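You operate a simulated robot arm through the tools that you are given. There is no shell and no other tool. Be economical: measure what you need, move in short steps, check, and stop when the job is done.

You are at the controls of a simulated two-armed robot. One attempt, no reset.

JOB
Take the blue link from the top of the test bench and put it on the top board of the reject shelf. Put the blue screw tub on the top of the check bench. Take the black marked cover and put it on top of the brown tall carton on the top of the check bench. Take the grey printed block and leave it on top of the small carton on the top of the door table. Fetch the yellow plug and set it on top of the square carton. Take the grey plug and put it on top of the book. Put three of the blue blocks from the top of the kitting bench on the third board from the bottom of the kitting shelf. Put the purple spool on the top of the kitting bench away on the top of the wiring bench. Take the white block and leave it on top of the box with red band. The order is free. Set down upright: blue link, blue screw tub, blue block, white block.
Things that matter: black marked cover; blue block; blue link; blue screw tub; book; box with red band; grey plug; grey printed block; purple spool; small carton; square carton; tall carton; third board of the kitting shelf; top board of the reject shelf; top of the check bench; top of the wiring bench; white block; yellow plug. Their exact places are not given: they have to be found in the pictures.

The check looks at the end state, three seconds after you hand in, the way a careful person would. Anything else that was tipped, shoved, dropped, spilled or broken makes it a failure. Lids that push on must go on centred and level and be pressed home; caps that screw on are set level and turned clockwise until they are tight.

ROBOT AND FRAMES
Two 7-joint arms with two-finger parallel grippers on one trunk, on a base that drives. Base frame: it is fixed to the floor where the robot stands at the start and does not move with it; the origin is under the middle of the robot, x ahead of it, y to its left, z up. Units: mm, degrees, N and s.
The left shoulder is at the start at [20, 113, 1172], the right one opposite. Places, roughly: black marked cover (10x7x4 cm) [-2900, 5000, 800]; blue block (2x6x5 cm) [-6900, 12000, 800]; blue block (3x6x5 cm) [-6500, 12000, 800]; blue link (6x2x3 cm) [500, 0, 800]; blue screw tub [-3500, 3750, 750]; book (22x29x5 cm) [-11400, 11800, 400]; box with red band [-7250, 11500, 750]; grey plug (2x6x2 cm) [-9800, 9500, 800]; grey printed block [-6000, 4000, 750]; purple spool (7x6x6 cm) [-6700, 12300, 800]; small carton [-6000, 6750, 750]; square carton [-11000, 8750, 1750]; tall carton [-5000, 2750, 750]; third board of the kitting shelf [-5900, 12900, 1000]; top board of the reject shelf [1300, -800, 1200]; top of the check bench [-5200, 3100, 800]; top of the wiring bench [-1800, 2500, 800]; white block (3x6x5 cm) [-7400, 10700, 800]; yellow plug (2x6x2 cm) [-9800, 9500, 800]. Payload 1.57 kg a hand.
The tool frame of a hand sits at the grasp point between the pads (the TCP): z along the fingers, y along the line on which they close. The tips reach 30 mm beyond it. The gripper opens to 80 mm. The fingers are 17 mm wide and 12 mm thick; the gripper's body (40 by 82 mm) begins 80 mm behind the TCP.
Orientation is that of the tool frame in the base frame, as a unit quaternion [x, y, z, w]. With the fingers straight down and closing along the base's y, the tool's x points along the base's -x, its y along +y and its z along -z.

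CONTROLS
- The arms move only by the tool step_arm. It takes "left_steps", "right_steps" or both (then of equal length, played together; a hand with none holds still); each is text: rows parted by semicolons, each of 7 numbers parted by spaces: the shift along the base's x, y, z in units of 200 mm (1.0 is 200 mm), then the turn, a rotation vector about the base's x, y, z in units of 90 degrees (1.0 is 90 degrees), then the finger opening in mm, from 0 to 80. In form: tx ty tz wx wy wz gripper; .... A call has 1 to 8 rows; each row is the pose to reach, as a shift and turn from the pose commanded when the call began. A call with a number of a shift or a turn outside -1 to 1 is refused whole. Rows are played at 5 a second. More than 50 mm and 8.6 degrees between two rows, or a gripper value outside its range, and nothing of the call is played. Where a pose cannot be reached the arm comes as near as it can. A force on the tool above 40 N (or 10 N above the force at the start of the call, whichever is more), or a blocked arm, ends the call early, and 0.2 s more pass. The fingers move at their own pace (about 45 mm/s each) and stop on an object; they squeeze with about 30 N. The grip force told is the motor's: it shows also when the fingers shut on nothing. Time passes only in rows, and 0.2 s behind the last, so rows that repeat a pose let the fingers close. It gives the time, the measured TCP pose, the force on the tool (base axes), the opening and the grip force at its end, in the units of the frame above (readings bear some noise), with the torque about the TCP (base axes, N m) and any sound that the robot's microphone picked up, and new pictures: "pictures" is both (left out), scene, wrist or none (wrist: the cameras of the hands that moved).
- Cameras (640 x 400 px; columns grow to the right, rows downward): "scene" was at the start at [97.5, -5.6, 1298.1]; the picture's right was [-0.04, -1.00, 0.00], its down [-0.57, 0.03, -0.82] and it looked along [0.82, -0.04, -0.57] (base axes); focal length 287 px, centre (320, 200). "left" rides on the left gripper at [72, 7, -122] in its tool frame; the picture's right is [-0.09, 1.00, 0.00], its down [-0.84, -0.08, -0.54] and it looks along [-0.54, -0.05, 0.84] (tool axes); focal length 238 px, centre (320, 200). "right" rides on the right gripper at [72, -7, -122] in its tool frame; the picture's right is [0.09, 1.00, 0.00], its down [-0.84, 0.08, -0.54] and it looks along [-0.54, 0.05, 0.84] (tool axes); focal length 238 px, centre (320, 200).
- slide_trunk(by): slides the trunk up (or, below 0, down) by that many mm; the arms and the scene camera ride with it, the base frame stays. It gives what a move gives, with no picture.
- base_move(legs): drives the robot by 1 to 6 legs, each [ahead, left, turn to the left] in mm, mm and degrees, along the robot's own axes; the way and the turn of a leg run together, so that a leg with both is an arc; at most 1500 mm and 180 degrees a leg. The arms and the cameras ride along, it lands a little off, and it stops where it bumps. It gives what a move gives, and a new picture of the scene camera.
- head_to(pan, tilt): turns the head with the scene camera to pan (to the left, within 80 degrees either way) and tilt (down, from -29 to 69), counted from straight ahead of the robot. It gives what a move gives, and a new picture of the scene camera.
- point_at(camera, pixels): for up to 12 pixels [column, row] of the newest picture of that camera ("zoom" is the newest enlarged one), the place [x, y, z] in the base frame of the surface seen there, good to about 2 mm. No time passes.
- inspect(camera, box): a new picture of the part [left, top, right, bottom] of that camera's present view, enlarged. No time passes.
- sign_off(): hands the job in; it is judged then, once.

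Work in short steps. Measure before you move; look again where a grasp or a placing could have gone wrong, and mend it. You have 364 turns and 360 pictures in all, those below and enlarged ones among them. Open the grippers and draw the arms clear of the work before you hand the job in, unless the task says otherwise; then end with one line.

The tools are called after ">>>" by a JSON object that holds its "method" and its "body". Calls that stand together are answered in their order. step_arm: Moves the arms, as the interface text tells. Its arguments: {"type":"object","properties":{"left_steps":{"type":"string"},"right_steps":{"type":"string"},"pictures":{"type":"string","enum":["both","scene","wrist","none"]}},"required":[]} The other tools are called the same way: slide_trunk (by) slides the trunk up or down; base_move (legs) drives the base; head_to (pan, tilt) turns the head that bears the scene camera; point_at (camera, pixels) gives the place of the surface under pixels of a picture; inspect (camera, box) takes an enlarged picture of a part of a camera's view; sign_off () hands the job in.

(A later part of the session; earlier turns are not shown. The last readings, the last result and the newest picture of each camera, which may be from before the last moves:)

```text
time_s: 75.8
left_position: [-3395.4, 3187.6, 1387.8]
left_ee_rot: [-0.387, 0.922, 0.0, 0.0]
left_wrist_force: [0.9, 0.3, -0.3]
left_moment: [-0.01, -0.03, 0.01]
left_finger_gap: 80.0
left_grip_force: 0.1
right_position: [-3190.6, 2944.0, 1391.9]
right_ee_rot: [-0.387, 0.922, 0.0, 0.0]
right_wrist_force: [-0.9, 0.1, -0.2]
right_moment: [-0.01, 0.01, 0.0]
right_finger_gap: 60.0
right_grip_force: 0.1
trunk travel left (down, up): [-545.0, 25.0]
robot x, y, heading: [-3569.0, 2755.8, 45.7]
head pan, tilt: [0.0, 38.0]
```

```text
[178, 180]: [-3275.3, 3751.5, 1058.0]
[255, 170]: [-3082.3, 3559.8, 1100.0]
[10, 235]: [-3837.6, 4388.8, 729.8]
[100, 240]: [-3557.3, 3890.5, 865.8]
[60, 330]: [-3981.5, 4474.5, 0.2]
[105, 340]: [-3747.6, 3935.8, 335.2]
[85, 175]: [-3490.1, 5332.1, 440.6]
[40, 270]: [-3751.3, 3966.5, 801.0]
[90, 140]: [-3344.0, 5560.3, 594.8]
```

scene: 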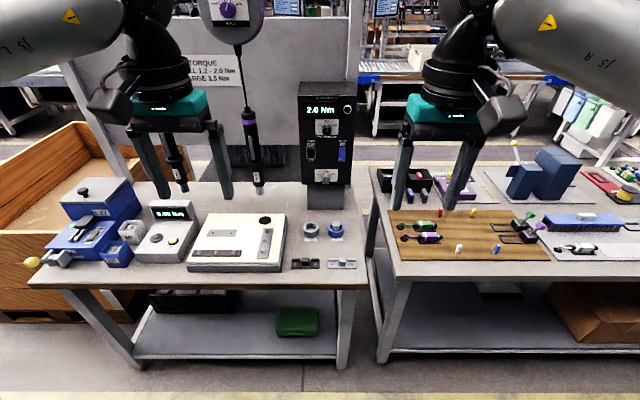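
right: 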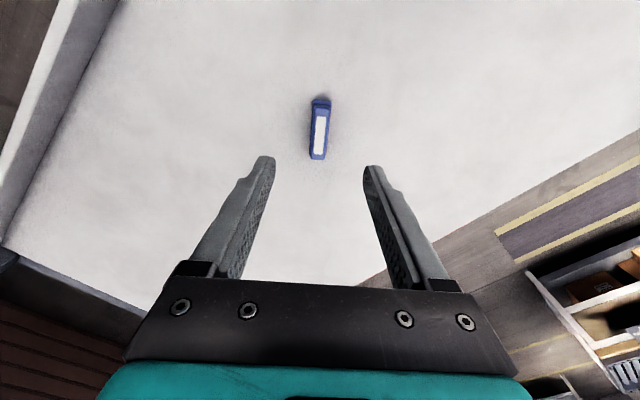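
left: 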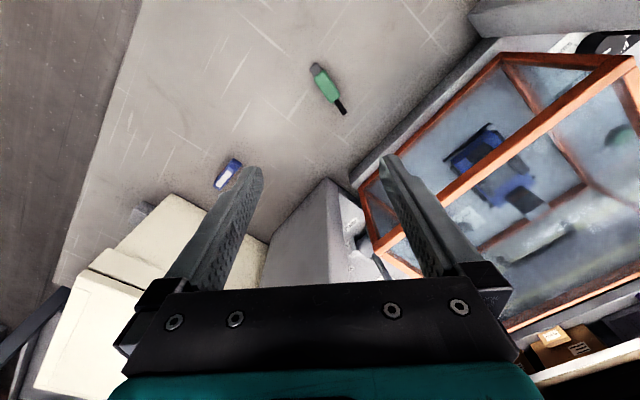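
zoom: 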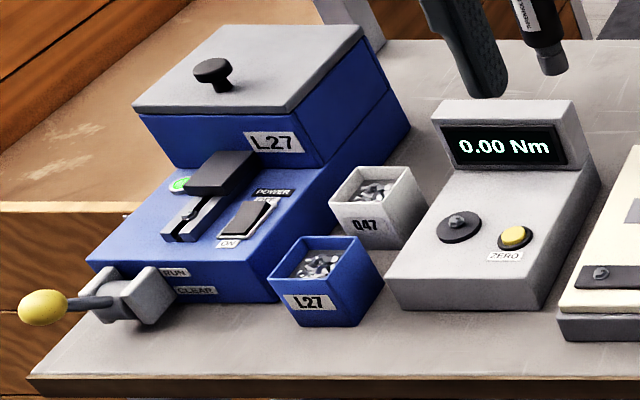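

>>> {"method": "base_move", "body": {"legs": [[0, 535, 0], [348, 0, 0]]}}

>>> {"method": "slide_trunk", "body": {"by": -250}}

>>> {"method": "step_arm", "body": {"left_steps": "0 0 0 0 0 0 80", "pictures": "both"}}

```text
time_s: 80.8
left_position: [-3548.1, 3810.9, 1387.2]
left_ee_rot: [-0.389, 0.921, 0.0, 0.0]
left_wrist_force: [0.0, 0.7, -0.1]
left_moment: [0.0, 0.03, 0.02]
left_finger_gap: 80.1
left_grip_force: 0.0
right_position: [-3341.9, 3570.9, 1391.2]
right_ee_rot: [-0.388, 0.922, -0.001, 0.001]
right_wrist_force: [0.1, 0.6, -0.1]
right_moment: [-0.02, 0.02, 0.01]
right_finger_gap: 60.1
right_grip_force: 0.0
trunk travel left (down, up): [-545.0, 25.0]
robot x, y, heading: [-3720.6, 3382.5, 45.8]
head pan, tilt: [0.0, 38.0]
```

scene: 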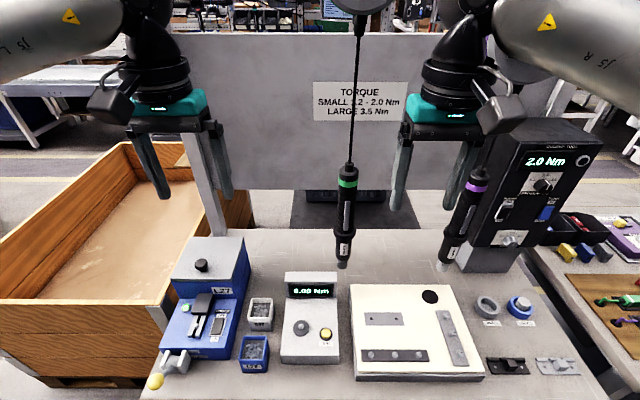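

```text
time_s: 83.3
left_position: [-3546.2, 3810.0, 1136.3]
left_ee_rot: [-0.388, 0.922, 0.001, 0.001]
left_wrist_force: [0.1, -0.8, -0.4]
left_moment: [-0.03, 0.01, -0.02]
left_finger_gap: 80.2
left_grip_force: 0.1
right_position: [-3342.6, 3570.5, 1142.0]
right_ee_rot: [-0.389, 0.921, -0.001, 0.001]
right_wrist_force: [0.1, 0.9, -0.1]
right_moment: [-0.01, 0.0, -0.04]
right_finger_gap: 60.1
right_grip_force: 0.0
trunk travel left (down, up): [-295.0, 275.0]
robot x, y, heading: [-3719.1, 3383.2, 45.7]
head pan, tilt: [0.0, 38.0]
```

```text
time_s: 83.7
left_position: [-3546.1, 3810.3, 1139.3]
left_ee_rot: [-0.388, 0.921, 0.0, 0.001]
left_wrist_force: [0.8, 0.7, -0.4]
left_moment: [0.03, 0.03, 0.03]
left_finger_gap: 80.1
left_grip_force: 0.1
right_position: [-3343.7, 3569.7, 1141.4]
right_ee_rot: [-0.388, 0.922, 0.0, 0.0]
right_wrist_force: [-0.6, 0.2, 0.5]
right_moment: [0.01, -0.02, 0.01]
right_finger_gap: 59.9
right_grip_force: 0.1
trunk travel left (down, up): [-295.0, 275.0]
robot x, y, heading: [-3719.5, 3377.8, 45.7]
head pan, tilt: [0.0, 38.0]
```

scene: 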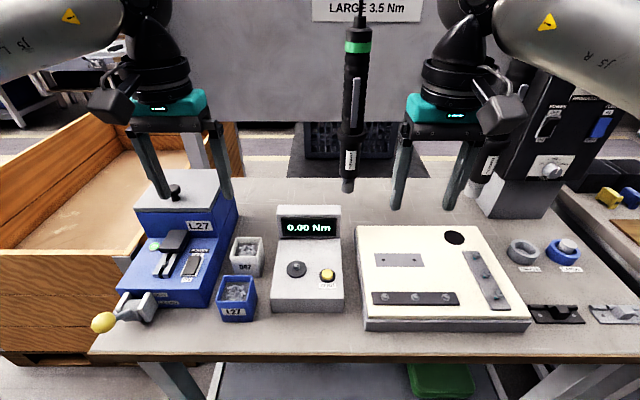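
left: 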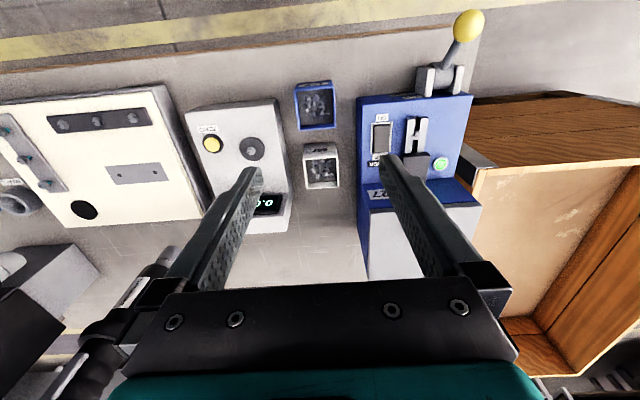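

The tub at (315,105) in the left wrist picture; I measure it there.

>>> {"method": "inspect", "body": {"camera": "left", "box": [260, 60, 400, 210]}}

>>> {"method": "point_at", "body": {"camera": "left", "pixels": [[296, 83], [333, 82], [298, 130], [336, 128], [358, 110], [280, 140], [304, 145], [315, 108]]}}

```text
2.67 times, centred on (330, 135) of left
```

zoom: 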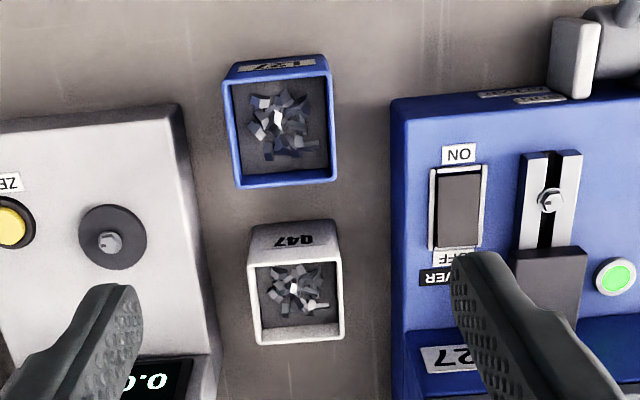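

```text
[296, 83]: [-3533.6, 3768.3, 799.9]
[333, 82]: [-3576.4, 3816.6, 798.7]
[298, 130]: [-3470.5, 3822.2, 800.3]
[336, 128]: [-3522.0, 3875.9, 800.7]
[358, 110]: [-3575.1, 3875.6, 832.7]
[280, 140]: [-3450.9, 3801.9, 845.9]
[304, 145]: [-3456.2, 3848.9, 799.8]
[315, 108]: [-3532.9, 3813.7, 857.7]
```

>>> {"method": "point_at", "body": {"camera": "zoom", "pixels": [[228, 84], [328, 76], [241, 184], [332, 180], [280, 185], [232, 130], [332, 120], [280, 80], [275, 125], [192, 170], [395, 150], [300, 224]]}}

```text
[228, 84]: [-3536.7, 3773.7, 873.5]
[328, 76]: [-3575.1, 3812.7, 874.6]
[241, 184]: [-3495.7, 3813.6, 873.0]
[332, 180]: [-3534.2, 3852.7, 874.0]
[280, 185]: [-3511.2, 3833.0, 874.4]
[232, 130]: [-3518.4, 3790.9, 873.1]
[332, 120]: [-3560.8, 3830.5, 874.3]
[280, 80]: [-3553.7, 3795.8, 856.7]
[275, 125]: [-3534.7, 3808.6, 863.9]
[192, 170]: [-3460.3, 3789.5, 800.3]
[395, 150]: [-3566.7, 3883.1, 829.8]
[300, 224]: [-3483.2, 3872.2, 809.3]
```

Tub centre (-3535,3813), rim 873.5, aligned with the hand. Descend in two stages.

>>> {"method": "step_arm", "body": {"left_steps": "0.05 0.014 -0.2 0 0 0 80;0.053 0.014 -0.4 0 0 -0.01 80;0.053 0.014 -0.6 0 0 -0.01 80;0.053 0.014 -0.8 0 0 -0.01 80;0.053 0.014 -0.98 0 0 -0.01 80", "pictures": "wrist"}}

```text
time_s: 84.9
left_position: [-3534.9, 3814.7, 941.2]
left_ee_rot: [-0.38, 0.925, -0.001, 0.0]
left_wrist_force: [-1.0, 0.1, 0.9]
left_moment: [0.0, 0.01, -0.02]
left_finger_gap: 79.9
left_grip_force: 0.2
right_position: [-3343.1, 3570.6, 1139.5]
right_ee_rot: [-0.388, 0.922, 0.0, 0.0]
right_wrist_force: [-1.0, -0.3, 0.2]
right_moment: [-0.03, 0.02, -0.01]
right_finger_gap: 60.1
right_grip_force: 0.2
trunk travel left (down, up): [-295.0, 275.0]
robot x, y, heading: [-3714.5, 3379.1, 45.5]
head pan, tilt: [0.0, 38.0]
```

left: 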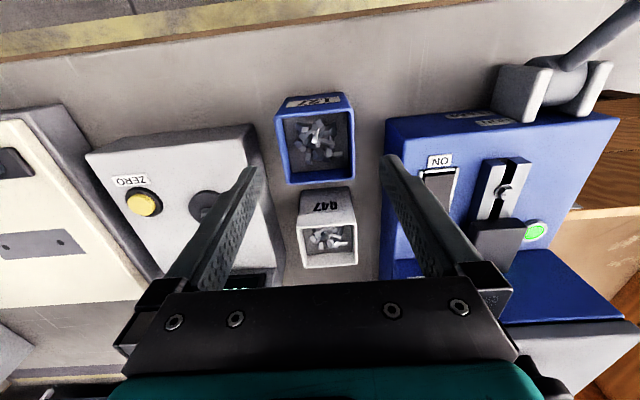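

Fingers will clear the meter and machine by ~15–20 mm. Descend and close.

>>> {"method": "step_arm", "body": {"left_steps": "0 -0.006 -0.2 0 0 0 80;0 -0.008 -0.4 0 0 0 80;0 -0.008 -0.475 0 0 0 80;0 -0.008 -0.475 0 0 0 50;0 -0.008 -0.475 0 0 0 50;0 -0.008 -0.475 0 0 0 50", "pictures": "wrist"}}

```text
time_s: 86.3
left_position: [-3535.8, 3811.6, 846.6]
left_ee_rot: [-0.381, 0.925, 0.0, 0.001]
left_wrist_force: [0.6, -0.8, 0.2]
left_moment: [0.01, -0.04, -0.01]
left_finger_gap: 61.8
left_grip_force: 29.9
right_position: [-3342.2, 3569.4, 1141.1]
right_ee_rot: [-0.388, 0.922, 0.0, 0.0]
right_wrist_force: [0.2, -0.4, 0.4]
right_moment: [0.03, 0.02, 0.02]
right_finger_gap: 60.0
right_grip_force: 0.0
trunk travel left (down, up): [-295.0, 275.0]
robot x, y, heading: [-3719.3, 3379.9, 45.8]
head pan, tilt: [0.0, 38.0]
```

left: 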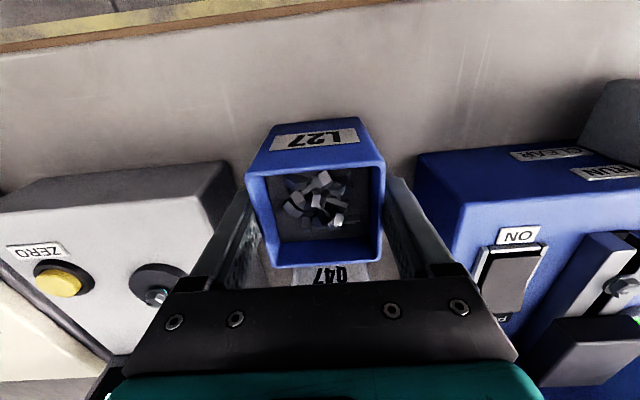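

Gripped at 61.8 mm. Lift gently.

>>> {"method": "step_arm", "body": {"left_steps": "0 0 0.1 0 0 0 50;0 0 0.3 0 0 0 50;0 0 0.5 0 0 0 50;0 0 0.7 0 0 0 50;0 0 0.9 0 0 0 50;0 0 1.0 0 0 0 50", "pictures": "wrist"}}

>>> {"method": "slide_trunk", "body": {"by": 200}}

>>> {"method": "head_to", "body": {"pan": 0, "tilt": 15}}

```text
time_s: 87.7
left_position: [-3537.9, 3812.1, 1048.9]
left_ee_rot: [-0.382, 0.924, 0.0, 0.0]
left_wrist_force: [0.1, -0.1, -2.4]
left_moment: [-0.02, -0.02, 0.0]
left_finger_gap: 61.6
left_grip_force: 30.1
right_position: [-3343.4, 3569.4, 1142.4]
right_ee_rot: [-0.388, 0.922, 0.0, 0.0]
right_wrist_force: [0.0, 0.3, 0.1]
right_moment: [-0.01, -0.01, -0.02]
right_finger_gap: 59.7
right_grip_force: 0.1
trunk travel left (down, up): [-295.0, 275.0]
robot x, y, heading: [-3721.5, 3380.7, 45.6]
head pan, tilt: [0.0, 38.0]
```

left: 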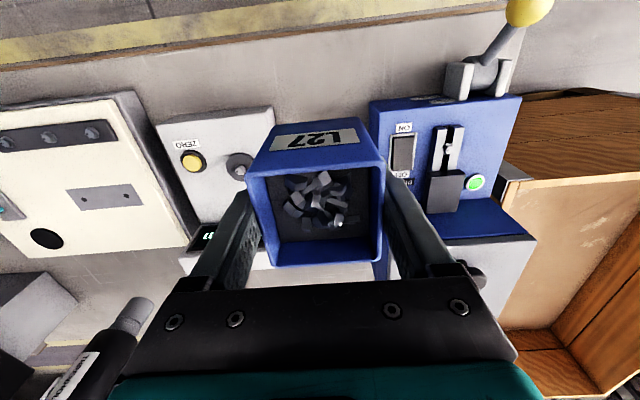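

```text
time_s: 89.9
left_position: [-3536.7, 3811.8, 1248.7]
left_ee_rot: [-0.381, 0.924, 0.0, 0.0]
left_wrist_force: [0.1, 0.2, -2.3]
left_moment: [0.01, 0.01, -0.01]
left_finger_gap: 62.0
left_grip_force: 30.1
right_position: [-3342.3, 3570.1, 1341.1]
right_ee_rot: [-0.388, 0.922, 0.001, 0.0]
right_wrist_force: [-0.7, -0.7, -0.3]
right_moment: [0.0, -0.01, 0.0]
right_finger_gap: 60.0
right_grip_force: 0.1
trunk travel left (down, up): [-495.0, 75.0]
robot x, y, heading: [-3716.6, 3379.5, 45.4]
head pan, tilt: [0.0, 38.0]
```

```text
time_s: 90.8
left_position: [-3536.6, 3811.5, 1248.6]
left_ee_rot: [-0.382, 0.924, 0.0, -0.001]
left_wrist_force: [0.1, -0.8, -1.7]
left_moment: [0.0, 0.0, -0.04]
left_finger_gap: 61.4
left_grip_force: 29.9
right_position: [-3342.4, 3570.1, 1341.4]
right_ee_rot: [-0.388, 0.921, 0.0, 0.0]
right_wrist_force: [-0.2, -0.7, 0.4]
right_moment: [-0.01, -0.01, -0.02]
right_finger_gap: 60.0
right_grip_force: 0.2
trunk travel left (down, up): [-495.0, 75.0]
robot x, y, heading: [-3716.2, 3381.7, 45.6]
head pan, tilt: [0.0, 15.0]
```

scene: 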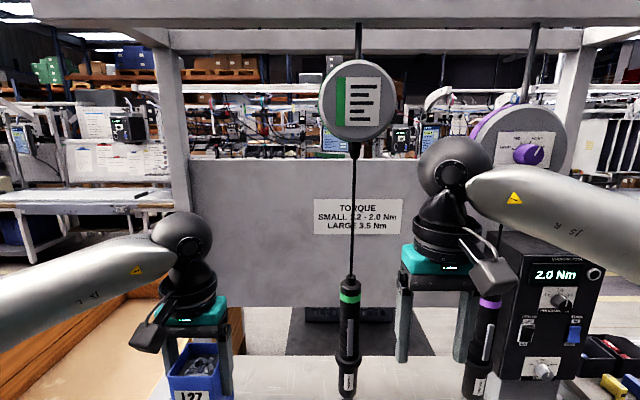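

Back away 350 mm and turn round to face the check bench.

>>> {"method": "base_move", "body": {"legs": [[-350, 0, 0], [0, 0, 90], [0, 0, 90]]}}

>>> {"method": "head_to", "body": {"pan": 0, "tilt": 38}}

```text
time_s: 100.7
left_position: [-4154.4, 2704.3, 1248.3]
left_ee_rot: [0.929, 0.371, 0.0, 0.0]
left_wrist_force: [-0.3, -0.1, -2.2]
left_moment: [-0.01, -0.01, 0.03]
left_finger_gap: 61.8
left_grip_force: 29.9
right_position: [-4343.9, 2950.2, 1341.7]
right_ee_rot: [0.925, 0.38, 0.0, 0.0]
right_wrist_force: [0.3, 0.5, 0.7]
right_moment: [0.01, -0.02, 0.01]
right_finger_gap: 59.9
right_grip_force: 0.1
trunk travel left (down, up): [-495.0, 75.0]
robot x, y, heading: [-3967.4, 3130.0, -135.7]
head pan, tilt: [0.0, 15.0]
```

scene: 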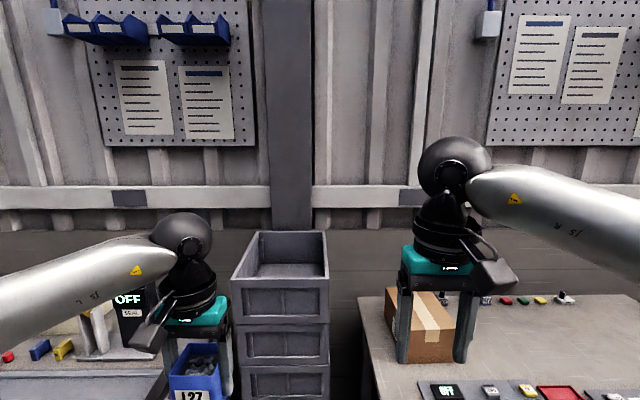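

```text
time_s: 101.5
left_position: [-4153.7, 2705.4, 1248.3]
left_ee_rot: [0.928, 0.371, 0.0, 0.0]
left_wrist_force: [-0.1, 0.1, -2.4]
left_moment: [-0.02, 0.0, -0.03]
left_finger_gap: 61.4
left_grip_force: 29.5
right_position: [-4343.9, 2950.0, 1341.6]
right_ee_rot: [0.926, 0.379, 0.0, 0.0]
right_wrist_force: [0.6, 0.6, 1.0]
right_moment: [0.01, 0.0, -0.04]
right_finger_gap: 60.0
right_grip_force: 0.1
trunk travel left (down, up): [-495.0, 75.0]
robot x, y, heading: [-3964.2, 3131.5, -135.4]
head pan, tilt: [0.0, 38.0]
```

scene: 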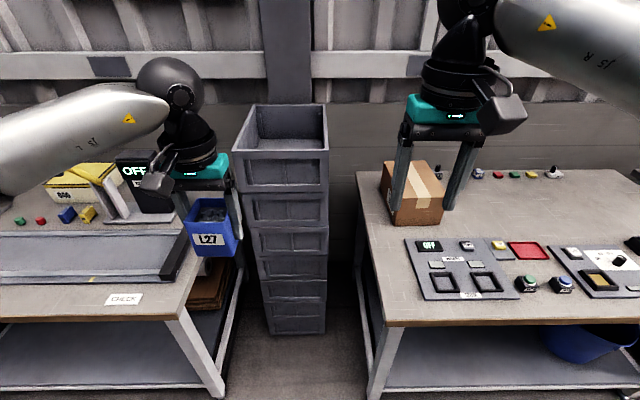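

>>> {"method": "point_at", "body": {"camera": "scene", "pixels": [[412, 195], [425, 175], [388, 318], [630, 318], [500, 200], [370, 250], [470, 240], [395, 210], [560, 220], [375, 220], [460, 220]]}}

>>> {"method": "inspect", "body": {"camera": "scene", "box": [340, 150, 640, 335]}}

>>> {"method": "inspect", "body": {"camera": "scene", "box": [40, 260, 200, 330]}}

```text
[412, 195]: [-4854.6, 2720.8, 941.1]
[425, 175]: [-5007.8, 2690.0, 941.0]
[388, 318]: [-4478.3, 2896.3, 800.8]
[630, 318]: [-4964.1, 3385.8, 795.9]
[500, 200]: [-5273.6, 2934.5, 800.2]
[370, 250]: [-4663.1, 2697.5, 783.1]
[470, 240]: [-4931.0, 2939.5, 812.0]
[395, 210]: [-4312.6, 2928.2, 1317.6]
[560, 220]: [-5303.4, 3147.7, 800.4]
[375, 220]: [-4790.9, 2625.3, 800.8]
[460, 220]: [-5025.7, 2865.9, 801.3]
```

```text
2.13 times, centred on (490, 242) of scene
```

zoom: 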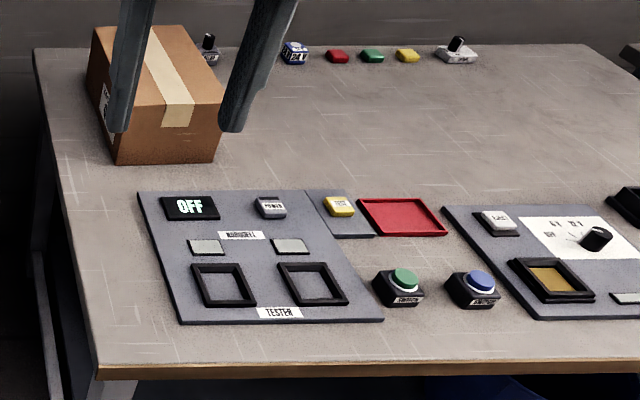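

```text
4.00 times, centred on (120, 295) of scene
```

zoom: 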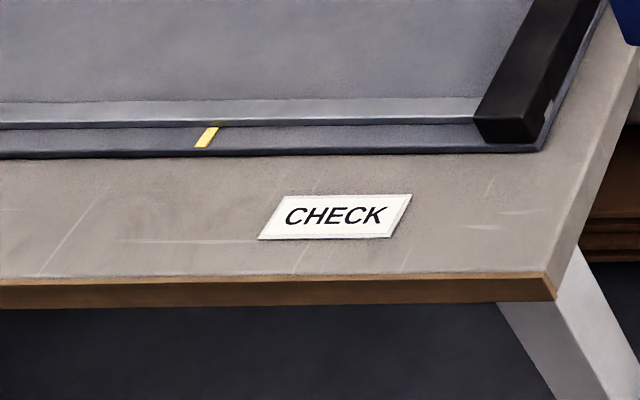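

The carton's place agrees with the right-hand bench, so that is the check bench; free area right of the carton around (-5110,2980). I test the left arm's reach forward first.

>>> {"method": "step_arm", "body": {"left_steps": "-0.165 -0.164 0 0 0 0 50;-0.33 -0.328 0 0 0 0 50;-0.5 -0.49 0 0 0 0 50;-0.66 -0.655 0 0 0 0 50", "pictures": "scene"}}

```text
time_s: 102.5
left_position: [-4253.7, 2595.8, 1252.4]
left_ee_rot: [0.929, 0.371, -0.001, 0.001]
left_wrist_force: [0.4, -0.2, -2.4]
left_moment: [0.03, 0.02, 0.0]
left_finger_gap: 61.9
left_grip_force: 29.8
left hand out of reach, approached as far as the arm can: row 4
right_position: [-4342.9, 2948.3, 1341.1]
right_ee_rot: [0.925, 0.379, 0.0, 0.0]
right_wrist_force: [0.0, 0.1, 0.0]
right_moment: [0.0, 0.04, 0.06]
right_finger_gap: 60.3
right_grip_force: 0.1
trunk travel left (down, up): [-495.0, 75.0]
robot x, y, heading: [-3964.5, 3129.8, -135.4]
head pan, tilt: [0.0, 38.0]
```

scene: 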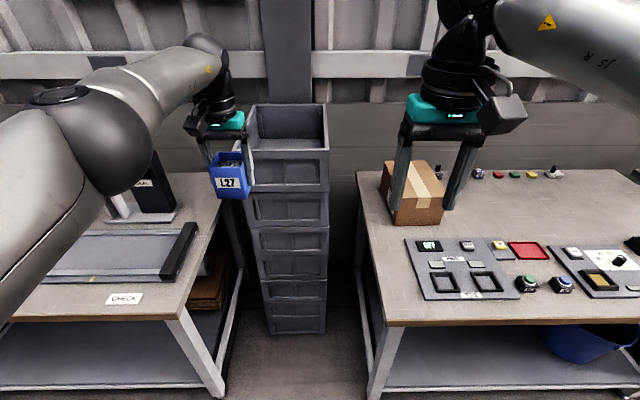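

Reach is ~580 ahead. I plan the tub at (-5076,2984). Check the crate stack's height and the target spot.

>>> {"method": "point_at", "body": {"camera": "scene", "pixels": [[315, 150], [260, 110], [484, 215], [470, 205], [500, 232], [530, 245], [478, 174], [510, 174]]}}

```text
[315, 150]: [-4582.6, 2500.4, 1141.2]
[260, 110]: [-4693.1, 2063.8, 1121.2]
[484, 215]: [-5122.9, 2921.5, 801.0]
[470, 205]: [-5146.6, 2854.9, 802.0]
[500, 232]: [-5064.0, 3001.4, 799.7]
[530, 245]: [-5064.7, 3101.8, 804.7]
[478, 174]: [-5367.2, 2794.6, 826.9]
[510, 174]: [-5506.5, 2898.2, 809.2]
```

>>> {"method": "base_move", "body": {"legs": [[0, -856, 0], [325, 0, 0]]}}

>>> {"method": "head_to", "body": {"pan": 10, "tilt": 55}}

```text
time_s: 108.9
left_position: [-5098.2, 2994.1, 1250.9]
left_ee_rot: [0.932, 0.364, 0.0, 0.0]
left_wrist_force: [0.7, -0.9, -3.0]
left_moment: [0.0, -0.05, 0.0]
left_finger_gap: 61.5
left_grip_force: 30.2
right_position: [-5182.5, 3349.5, 1341.4]
right_ee_rot: [0.928, 0.372, 0.0, 0.001]
right_wrist_force: [0.6, 0.0, 0.2]
right_moment: [-0.03, -0.01, 0.03]
right_finger_gap: 60.0
right_grip_force: 0.0
trunk travel left (down, up): [-495.0, 75.0]
robot x, y, heading: [-4800.2, 3528.5, -136.4]
head pan, tilt: [0.0, 38.0]
```

scene: 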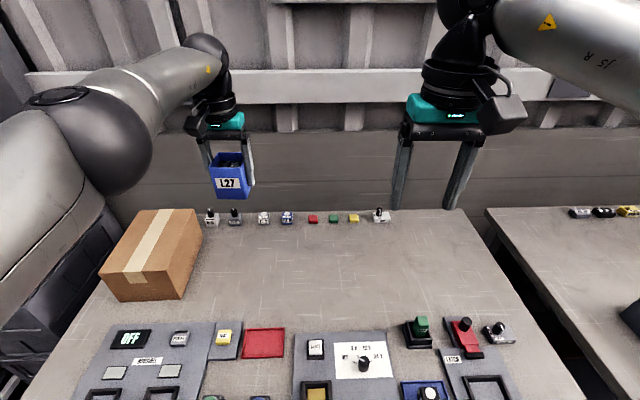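

```text
time_s: 109.7
left_position: [-5098.2, 2995.9, 1251.5]
left_ee_rot: [0.931, 0.364, 0.0, 0.0]
left_wrist_force: [1.2, -0.1, -1.8]
left_moment: [-0.01, 0.04, -0.01]
left_finger_gap: 61.8
left_grip_force: 29.7
right_position: [-5182.9, 3351.2, 1342.0]
right_ee_rot: [0.928, 0.371, 0.0, 0.0]
right_wrist_force: [-0.1, -0.4, 0.2]
right_moment: [0.03, 0.04, -0.02]
right_finger_gap: 60.1
right_grip_force: 0.0
trunk travel left (down, up): [-495.0, 75.0]
robot x, y, heading: [-4798.8, 3526.0, -136.4]
head pan, tilt: [10.0, 55.0]
```

scene: 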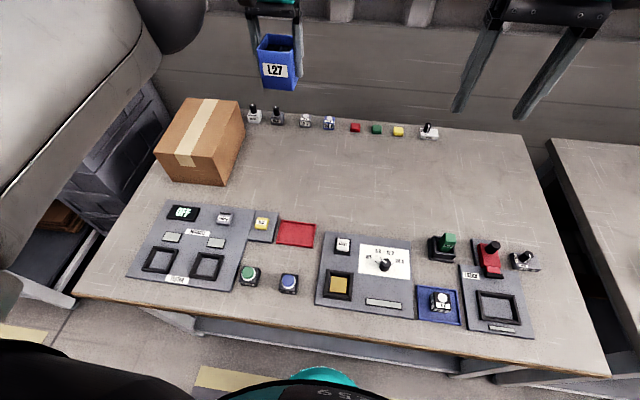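

>>> {"method": "point_at", "body": {"camera": "scene", "pixels": [[280, 185], [295, 170], [300, 225], [180, 35], [100, 80], [20, 200], [140, 60], [100, 130], [200, 120]]}}

```text
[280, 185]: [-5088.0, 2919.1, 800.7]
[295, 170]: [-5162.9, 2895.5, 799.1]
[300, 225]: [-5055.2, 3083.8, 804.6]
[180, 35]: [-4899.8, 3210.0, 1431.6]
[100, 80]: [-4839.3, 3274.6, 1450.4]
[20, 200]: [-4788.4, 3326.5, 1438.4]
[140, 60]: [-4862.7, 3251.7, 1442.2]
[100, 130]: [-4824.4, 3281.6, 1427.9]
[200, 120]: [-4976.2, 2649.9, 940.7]
```

Spot is free. Lower the trunk by 300, then lower the arm.

>>> {"method": "slide_trunk", "body": {"by": -300}}

>>> {"method": "step_arm", "body": {"left_steps": "0 0 -0.15 0 0 0 50;0 0 -0.3 0 0 0 50;0 0 -0.45 0 0 0 50", "pictures": "both"}}

```text
time_s: 112.7
left_position: [-5096.6, 2995.1, 950.8]
left_ee_rot: [0.931, 0.364, 0.0, 0.001]
left_wrist_force: [-0.1, -0.9, -2.6]
left_moment: [0.01, 0.0, -0.03]
left_finger_gap: 61.9
left_grip_force: 29.8
right_position: [-5183.1, 3350.4, 1043.1]
right_ee_rot: [0.929, 0.371, 0.0, 0.0]
right_wrist_force: [-0.8, -0.2, 1.4]
right_moment: [0.0, 0.02, 0.02]
right_finger_gap: 60.1
right_grip_force: 0.0
trunk travel left (down, up): [-195.0, 375.0]
robot x, y, heading: [-4800.2, 3527.1, -136.4]
head pan, tilt: [10.0, 55.0]
```

```text
time_s: 113.5
left_position: [-5094.7, 2996.7, 872.4]
left_ee_rot: [0.932, 0.364, -0.001, 0.001]
left_wrist_force: [-0.2, 0.1, -1.9]
left_moment: [-0.01, 0.01, 0.0]
left_finger_gap: 61.7
left_grip_force: 30.2
left hand out of reach, approached as far as the arm can: row 3
right_position: [-5181.9, 3350.9, 1040.8]
right_ee_rot: [0.929, 0.371, 0.001, 0.0]
right_wrist_force: [-0.4, 0.6, -0.7]
right_moment: [-0.01, 0.02, 0.01]
right_finger_gap: 59.9
right_grip_force: 0.0
trunk travel left (down, up): [-195.0, 375.0]
robot x, y, heading: [-4797.5, 3523.7, -136.1]
head pan, tilt: [10.0, 55.0]
```

scene: 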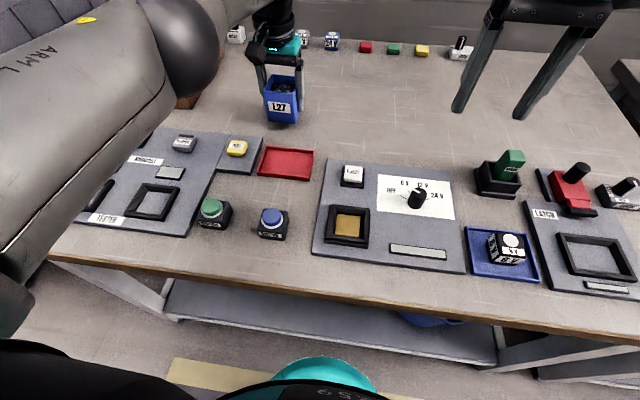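
left: 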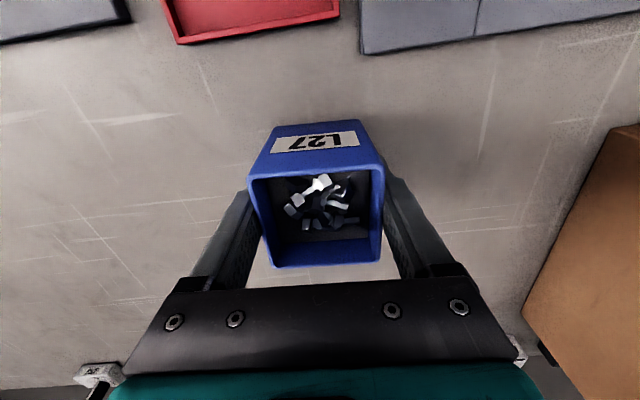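

Reach limit touched at z 872; finish lowering with the trunk (−25).

>>> {"method": "slide_trunk", "body": {"by": -24}}

```text
time_s: 114.2
left_position: [-5094.9, 2995.9, 849.3]
left_ee_rot: [0.931, 0.364, -0.001, 0.0]
left_wrist_force: [-0.2, -0.6, -1.9]
left_moment: [0.01, 0.04, 0.0]
left_finger_gap: 61.5
left_grip_force: 29.7
right_position: [-5183.4, 3350.4, 1018.2]
right_ee_rot: [0.928, 0.372, 0.0, 0.0]
right_wrist_force: [0.4, -0.3, 0.8]
right_moment: [0.0, -0.01, 0.01]
right_finger_gap: 60.1
right_grip_force: 0.0
trunk travel left (down, up): [-171.0, 399.0]
robot x, y, heading: [-4799.0, 3522.3, -136.4]
head pan, tilt: [10.0, 55.0]
```

>>> {"method": "slide_trunk", "body": {"by": -3}}

>>> {"method": "step_arm", "body": {"left_steps": "0 0 0 0 0 0 70;0 0 0 0 0 0 80;0 0 0 0 0 0 80", "pictures": "wrist"}}

```text
time_s: 114.7
left_position: [-5095.3, 2995.8, 846.0]
left_ee_rot: [0.931, 0.364, -0.001, 0.001]
left_wrist_force: [0.8, -0.5, 2.7]
left_moment: [-0.15, -0.04, 0.02]
left_finger_gap: 61.5
left_grip_force: 30.0
right_position: [-5182.4, 3351.4, 1014.5]
right_ee_rot: [0.929, 0.371, -0.001, -0.001]
right_wrist_force: [0.1, -0.6, -0.6]
right_moment: [-0.01, -0.01, 0.0]
right_finger_gap: 60.0
right_grip_force: 0.1
trunk travel left (down, up): [-168.0, 402.0]
robot x, y, heading: [-4797.4, 3523.1, -136.5]
head pan, tilt: [10.0, 55.0]
```

```text
time_s: 115.5
left_position: [-5095.3, 2996.3, 844.6]
left_ee_rot: [0.931, 0.364, 0.0, 0.0]
left_wrist_force: [-0.4, 0.8, 0.1]
left_moment: [0.04, 0.0, 0.02]
left_finger_gap: 80.2
left_grip_force: 0.0
right_position: [-5181.2, 3350.5, 1014.6]
right_ee_rot: [0.928, 0.372, 0.001, -0.001]
right_wrist_force: [0.6, 1.0, 0.1]
right_moment: [0.0, 0.01, 0.0]
right_finger_gap: 59.9
right_grip_force: 0.0
trunk travel left (down, up): [-168.0, 402.0]
robot x, y, heading: [-4798.2, 3524.9, -136.5]
head pan, tilt: [10.0, 55.0]
```

left: 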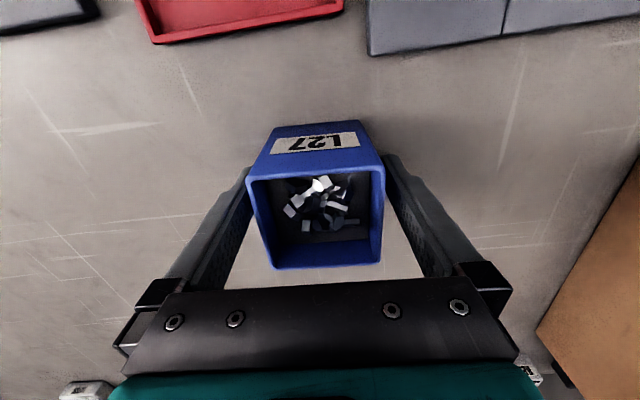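

Tub stands. Raise the trunk straight up, then look at the tub and the carton.

>>> {"method": "slide_trunk", "body": {"by": 380}}

>>> {"method": "head_to", "body": {"pan": 10, "tilt": 45}}

```text
time_s: 119.2
left_position: [-5096.6, 2995.7, 1224.7]
left_ee_rot: [0.931, 0.364, -0.002, 0.0]
left_wrist_force: [-0.1, 0.8, 0.6]
left_moment: [-0.02, 0.02, 0.01]
left_finger_gap: 80.1
left_grip_force: 0.0
right_position: [-5182.2, 3351.4, 1393.8]
right_ee_rot: [0.928, 0.371, 0.0, 0.0]
right_wrist_force: [0.7, 0.3, 0.3]
right_moment: [-0.01, -0.02, -0.02]
right_finger_gap: 60.2
right_grip_force: 0.0
trunk travel left (down, up): [-548.0, 22.0]
robot x, y, heading: [-4798.2, 3527.0, -136.1]
head pan, tilt: [10.0, 55.0]
```

```text
time_s: 119.9
left_position: [-5094.8, 2996.7, 1224.9]
left_ee_rot: [0.931, 0.365, 0.0, 0.0]
left_wrist_force: [0.3, -0.3, -0.3]
left_moment: [-0.02, 0.02, -0.01]
left_finger_gap: 80.0
left_grip_force: 0.0
right_position: [-5181.6, 3351.0, 1393.7]
right_ee_rot: [0.928, 0.371, 0.0, 0.0]
right_wrist_force: [0.2, 1.1, -0.2]
right_moment: [0.02, 0.02, 0.01]
right_finger_gap: 60.2
right_grip_force: 0.1
trunk travel left (down, up): [-548.0, 22.0]
robot x, y, heading: [-4801.5, 3523.1, -136.2]
head pan, tilt: [10.0, 45.0]
```

scene: 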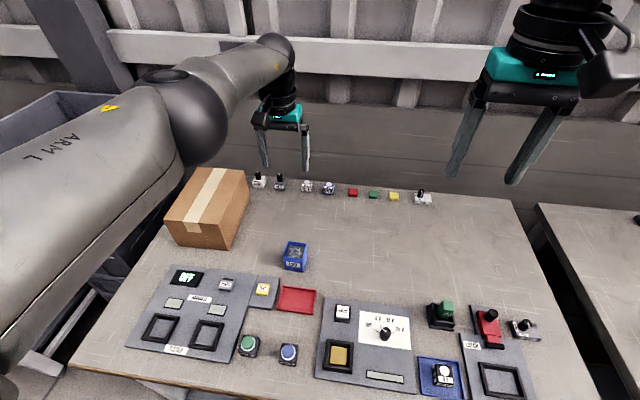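

Measure the carton top corners for the cover placing later.

>>> {"method": "point_at", "body": {"camera": "scene", "pixels": [[197, 171], [246, 172], [168, 219], [226, 222], [208, 196], [232, 212], [295, 250]]}}

>>> {"method": "inspect", "body": {"camera": "scene", "box": [140, 140, 320, 280]}}

```text
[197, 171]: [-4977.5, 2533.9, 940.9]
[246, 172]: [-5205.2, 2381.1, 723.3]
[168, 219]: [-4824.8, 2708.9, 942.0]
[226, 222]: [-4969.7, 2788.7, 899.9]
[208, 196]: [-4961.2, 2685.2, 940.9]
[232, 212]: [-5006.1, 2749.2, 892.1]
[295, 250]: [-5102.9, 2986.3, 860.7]
```

```text
2.86 times, centred on (230, 210) of scene
```

zoom: 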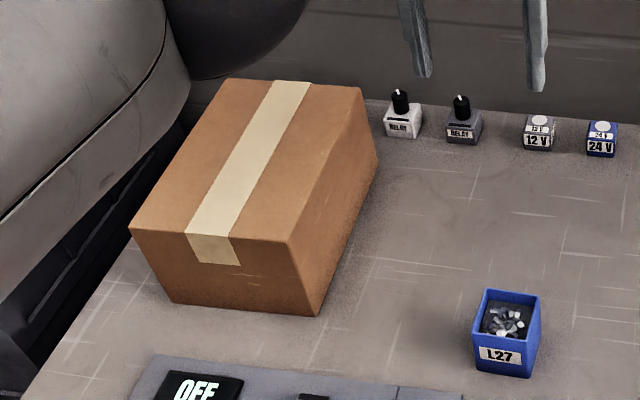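

Next, the grey printed block near (-6000,4000): retract the left hand and drive right along the row.

>>> {"method": "step_arm", "body": {"left_steps": "0.17 0.17 0.1 0 0 0 80;0.34 0.33 0.2 0 0 0 80;0.5 0.5 0.3 0 0 0 80", "pictures": "none"}}

>>> {"method": "base_move", "body": {"legs": [[-80, -850, 0]]}}

>>> {"method": "head_to", "body": {"pan": -15, "tilt": 42}}

```text
refused: row 1 steps farther than a row can; nothing moved
```

```text
time_s: 124.4
left_position: [-5626.6, 3662.3, 1225.7]
left_ee_rot: [0.928, 0.373, 0.0, 0.001]
left_wrist_force: [-0.5, -1.1, 0.6]
left_moment: [0.0, 0.0, 0.03]
left_finger_gap: 80.0
left_grip_force: 0.0
right_position: [-5720.8, 4014.6, 1393.7]
right_ee_rot: [0.925, 0.381, 0.0, 0.0]
right_wrist_force: [-0.1, 0.5, 0.1]
right_moment: [-0.02, -0.01, 0.0]
right_finger_gap: 60.1
right_grip_force: 0.1
trunk travel left (down, up): [-548.0, 22.0]
robot x, y, heading: [-5341.6, 4198.4, -135.3]
head pan, tilt: [10.0, 45.0]
```

scene: 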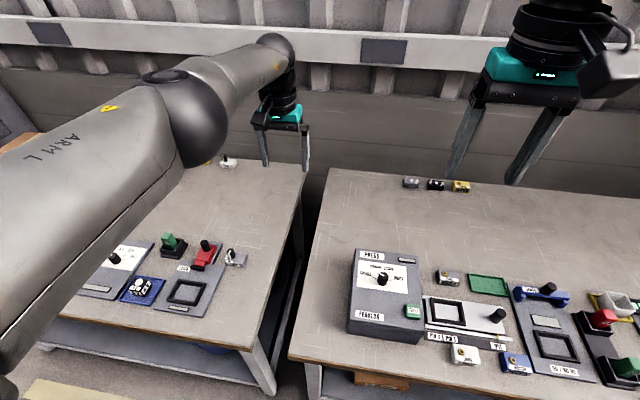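

```text
time_s: 125.3
left_position: [-5626.7, 3663.2, 1225.7]
left_ee_rot: [0.928, 0.373, -0.001, 0.0]
left_wrist_force: [0.6, 0.3, 0.2]
left_moment: [0.0, -0.02, 0.01]
left_finger_gap: 79.8
left_grip_force: 0.0
right_position: [-5721.4, 4015.4, 1394.7]
right_ee_rot: [0.925, 0.38, 0.0, 0.0]
right_wrist_force: [-0.1, -0.4, 0.3]
right_moment: [-0.02, 0.01, 0.01]
right_finger_gap: 60.2
right_grip_force: 0.0
trunk travel left (down, up): [-548.0, 22.0]
robot x, y, heading: [-5341.2, 4198.0, -135.3]
head pan, tilt: [-15.0, 42.0]
```

scene: 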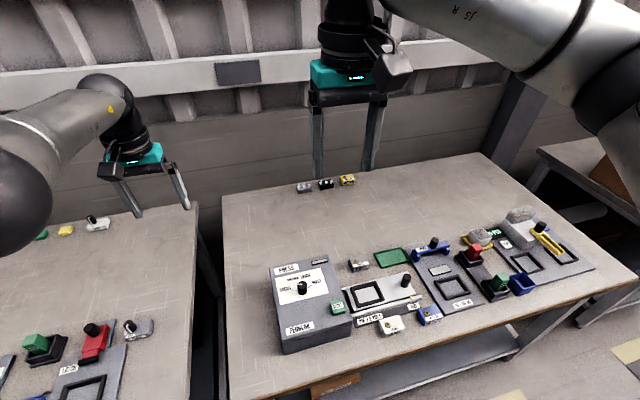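

Several small printed blocks on this bench; zoom in to find the grey one.

>>> {"method": "inspect", "body": {"camera": "scene", "box": [280, 165, 440, 265]}}

>>> {"method": "inspect", "body": {"camera": "scene", "box": [260, 230, 470, 360]}}

>>> {"method": "inspect", "body": {"camera": "scene", "box": [430, 190, 620, 310]}}

>>> {"method": "point_at", "body": {"camera": "scene", "pixels": [[305, 187], [325, 183], [347, 179], [358, 264], [391, 323], [428, 314], [337, 308], [520, 215]]}}

```text
4.00 times, centred on (360, 215) of scene
```

zoom: 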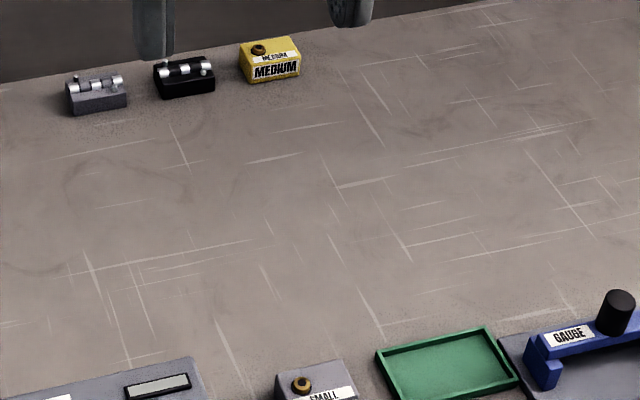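

```text
3.05 times, centred on (365, 295) of scene
```

zoom: 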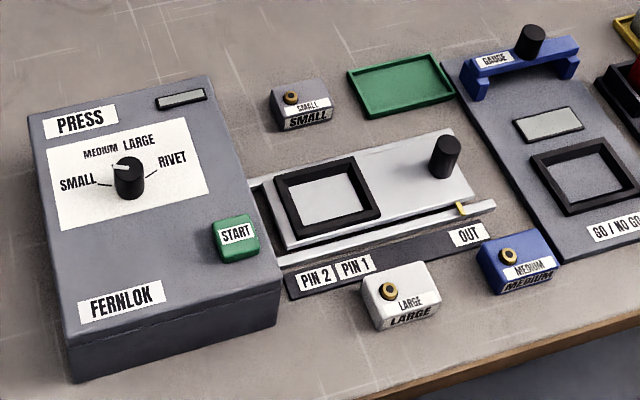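

```text
3.33 times, centred on (525, 250) of scene
```

zoom: 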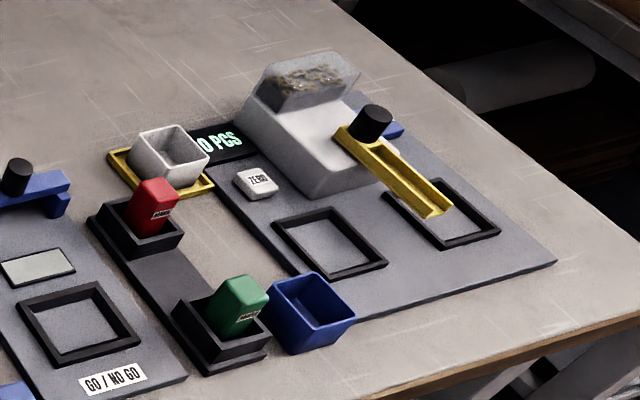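

```text
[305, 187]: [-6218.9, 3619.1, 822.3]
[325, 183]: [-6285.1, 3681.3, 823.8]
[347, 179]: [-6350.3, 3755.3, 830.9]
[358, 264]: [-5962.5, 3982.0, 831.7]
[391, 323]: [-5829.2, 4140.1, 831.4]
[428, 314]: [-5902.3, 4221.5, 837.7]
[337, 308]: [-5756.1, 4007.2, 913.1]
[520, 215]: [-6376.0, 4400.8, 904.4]
```

The grey "SMALL" block at (-5962,3982) is the one. Retract the left hand (smaller rows), and drive so the right hand is over the block.

>>> {"method": "step_arm", "body": {"left_steps": "0.13 0.13 0.08 0 0 0 80;0.26 0.26 0.16 0 0 0 80;0.39 0.39 0.24 0 0 0 80;0.5 0.5 0.3 0 0 0 80", "pictures": "none"}}

>>> {"method": "base_move", "body": {"legs": [[170, -146, 0]]}}

>>> {"method": "slide_trunk", "body": {"by": -250}}

>>> {"method": "step_arm", "body": {"right_steps": "0 0 0 0 0 0 70", "pictures": "wrist"}}

```text
time_s: 126.3
left_position: [-5527.6, 3762.9, 1284.6]
left_ee_rot: [0.927, 0.374, -0.003, 0.0]
left_wrist_force: [-0.1, -0.2, -0.7]
left_moment: [-0.02, -0.03, -0.01]
left_finger_gap: 79.9
left_grip_force: 0.1
right_position: [-5720.0, 4017.2, 1395.2]
right_ee_rot: [0.925, 0.381, 0.0, 0.001]
right_wrist_force: [-0.3, 0.9, 0.3]
right_moment: [-0.01, -0.03, -0.02]
right_finger_gap: 60.1
right_grip_force: 0.2
trunk travel left (down, up): [-548.0, 22.0]
robot x, y, heading: [-5340.6, 4198.0, -135.4]
head pan, tilt: [-15.0, 42.0]
```

```text
time_s: 128.0
left_position: [-5738.1, 3750.0, 1284.1]
left_ee_rot: [0.928, 0.373, -0.001, 0.001]
left_wrist_force: [0.7, -0.4, 0.9]
left_moment: [0.0, 0.0, 0.02]
left_finger_gap: 79.9
left_grip_force: 0.1
right_position: [-5930.8, 4002.9, 1394.3]
right_ee_rot: [0.925, 0.381, -0.001, 0.0]
right_wrist_force: [-0.6, 0.0, 0.3]
right_moment: [0.0, -0.02, 0.0]
right_finger_gap: 59.8
right_grip_force: 0.0
trunk travel left (down, up): [-548.0, 22.0]
robot x, y, heading: [-5551.7, 4186.2, -135.2]
head pan, tilt: [-15.0, 42.0]
stopped in leg 1: the robot was blocked; the commanded pose is now the measured one
```

scene: 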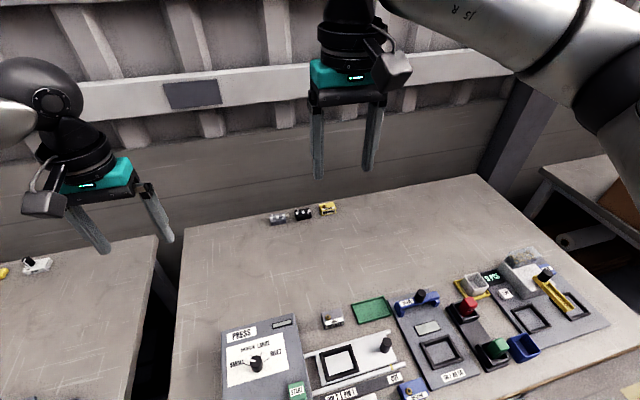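

```text
time_s: 130.6
left_position: [-5737.8, 3749.9, 1034.1]
left_ee_rot: [0.928, 0.374, -0.001, 0.001]
left_wrist_force: [-1.1, -0.3, -0.1]
left_moment: [0.01, 0.0, 0.02]
left_finger_gap: 80.1
left_grip_force: 0.0
right_position: [-5930.4, 4002.3, 1144.3]
right_ee_rot: [0.925, 0.38, -0.001, 0.0]
right_wrist_force: [0.4, 0.5, 0.3]
right_moment: [0.0, -0.02, 0.01]
right_finger_gap: 60.1
right_grip_force: 0.0
trunk travel left (down, up): [-298.0, 272.0]
robot x, y, heading: [-5549.0, 4188.5, -135.1]
head pan, tilt: [-15.0, 42.0]
```

```text
time_s: 131.0
left_position: [-5737.1, 3749.5, 1035.3]
left_ee_rot: [0.928, 0.374, -0.002, 0.001]
left_wrist_force: [-0.2, -0.4, 1.1]
left_moment: [0.0, 0.01, 0.01]
left_finger_gap: 79.9
left_grip_force: 0.1
right_position: [-5929.8, 4001.8, 1145.0]
right_ee_rot: [0.925, 0.381, -0.001, 0.001]
right_wrist_force: [0.3, 0.4, 0.1]
right_moment: [-0.03, 0.02, 0.0]
right_finger_gap: 69.9
right_grip_force: 0.1
trunk travel left (down, up): [-298.0, 272.0]
robot x, y, heading: [-5549.3, 4184.6, -135.3]
head pan, tilt: [-15.0, 42.0]
```

right: 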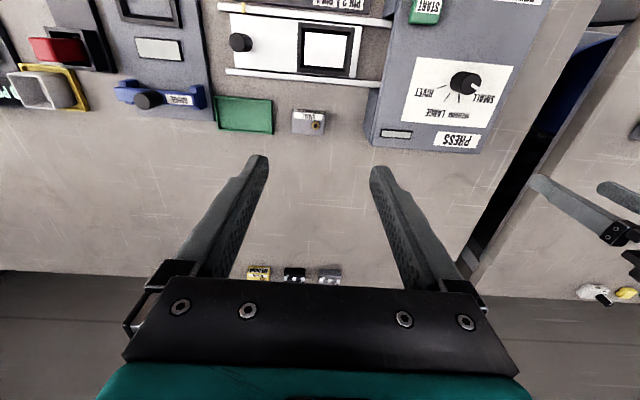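

The base touched something at the very end; I keep more distance from now on. Measure the block in the wrist picture.

>>> {"method": "inspect", "body": {"camera": "right", "box": [260, 90, 360, 150]}}

>>> {"method": "inspect", "body": {"camera": "scene", "box": [150, 170, 640, 400]}}

```text
6.40 times, centred on (310, 120) of right
```

zoom: 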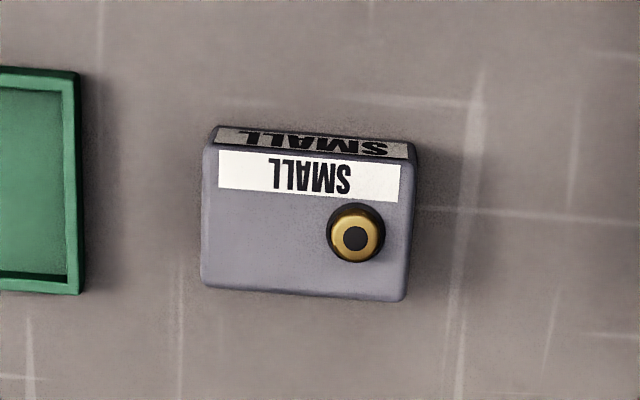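

```text
1.31 times, centred on (395, 285) of scene
```

zoom: 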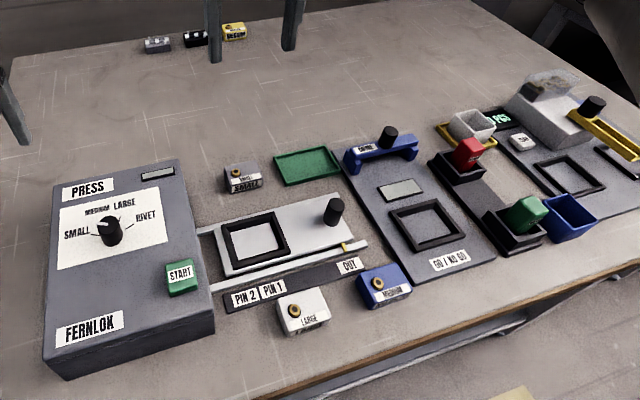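

>>> {"method": "point_at", "body": {"camera": "right", "pixels": [[293, 114], [323, 116.5], [293, 133.5], [321.5, 135.5], [308, 124], [274, 117], [275, 130], [372, 125]]}}

```text
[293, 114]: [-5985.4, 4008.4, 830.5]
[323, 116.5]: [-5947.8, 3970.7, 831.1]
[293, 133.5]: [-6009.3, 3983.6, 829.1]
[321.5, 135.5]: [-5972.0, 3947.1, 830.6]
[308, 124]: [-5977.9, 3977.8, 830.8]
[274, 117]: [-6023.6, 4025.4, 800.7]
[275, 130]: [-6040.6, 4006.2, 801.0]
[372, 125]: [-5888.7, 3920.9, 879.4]
```

Block centre (-5978.6,3977.5), 55×35×30, aligned. Move over and descend to ~z 945 with 80 opening.

>>> {"method": "step_arm", "body": {"right_steps": "-0.122 -0.06 0 0 0 0 80;-0.244 -0.122 -0.1 0 0 0 80;-0.244 -0.122 -0.35 0 0 0 80;-0.244 -0.122 -0.6 0 0 0 80;-0.244 -0.122 -0.85 0 0 0 80;-0.244 -0.122 -1.0 0 0 0 80", "pictures": "wrist"}}

```text
time_s: 132.4
left_position: [-5736.1, 3749.1, 1033.2]
left_ee_rot: [0.927, 0.374, -0.001, 0.001]
left_wrist_force: [0.6, 0.3, -0.2]
left_moment: [-0.03, 0.02, -0.01]
left_finger_gap: 80.2
left_grip_force: 0.0
right_position: [-5978.0, 3980.2, 943.8]
right_ee_rot: [0.924, 0.382, -0.001, 0.0]
right_wrist_force: [-0.2, -0.4, 0.2]
right_moment: [0.0, 0.0, -0.04]
right_finger_gap: 80.0
right_grip_force: 0.0
trunk travel left (down, up): [-298.0, 272.0]
robot x, y, heading: [-5551.1, 4186.9, -135.1]
head pan, tilt: [-15.0, 42.0]
```

right: 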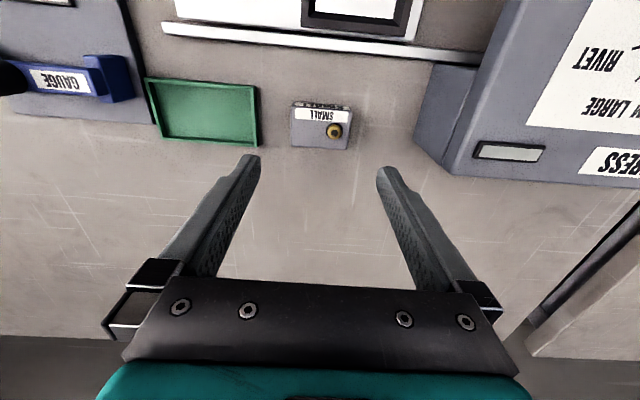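

>>> {"method": "step_arm", "body": {"right_steps": "0 -0.01 -0.2 0 0 0 80;0 -0.013 -0.4 0 0 0 80;0 -0.013 -0.55 0 0 0 80;0 -0.013 -0.55 0 0 0 45;0 -0.013 -0.55 0 0 0 45;0 -0.013 -0.55 0 0 0 45", "pictures": "wrist"}}

```text
time_s: 133.8
left_position: [-5737.6, 3748.5, 1034.5]
left_ee_rot: [0.927, 0.374, -0.001, 0.001]
left_wrist_force: [0.2, 0.3, 0.4]
left_moment: [0.0, 0.0, 0.01]
left_finger_gap: 80.0
left_grip_force: 0.1
right_position: [-5976.1, 3975.2, 834.4]
right_ee_rot: [0.925, 0.381, 0.0, -0.001]
right_wrist_force: [0.3, -0.6, -0.7]
right_moment: [0.0, 0.02, 0.01]
right_finger_gap: 59.1
right_grip_force: 28.8
trunk travel left (down, up): [-298.0, 272.0]
robot x, y, heading: [-5545.8, 4182.0, -134.9]
head pan, tilt: [-15.0, 42.0]
```

right: 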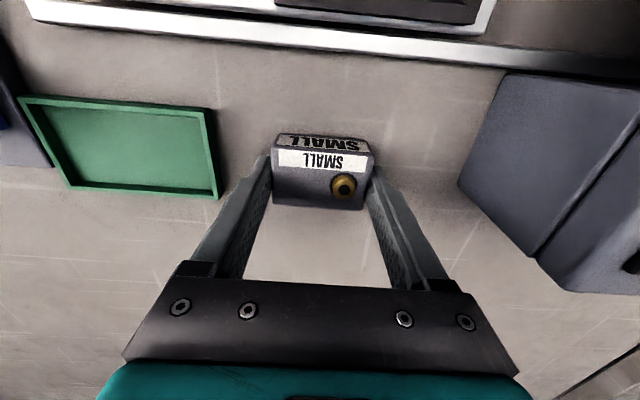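

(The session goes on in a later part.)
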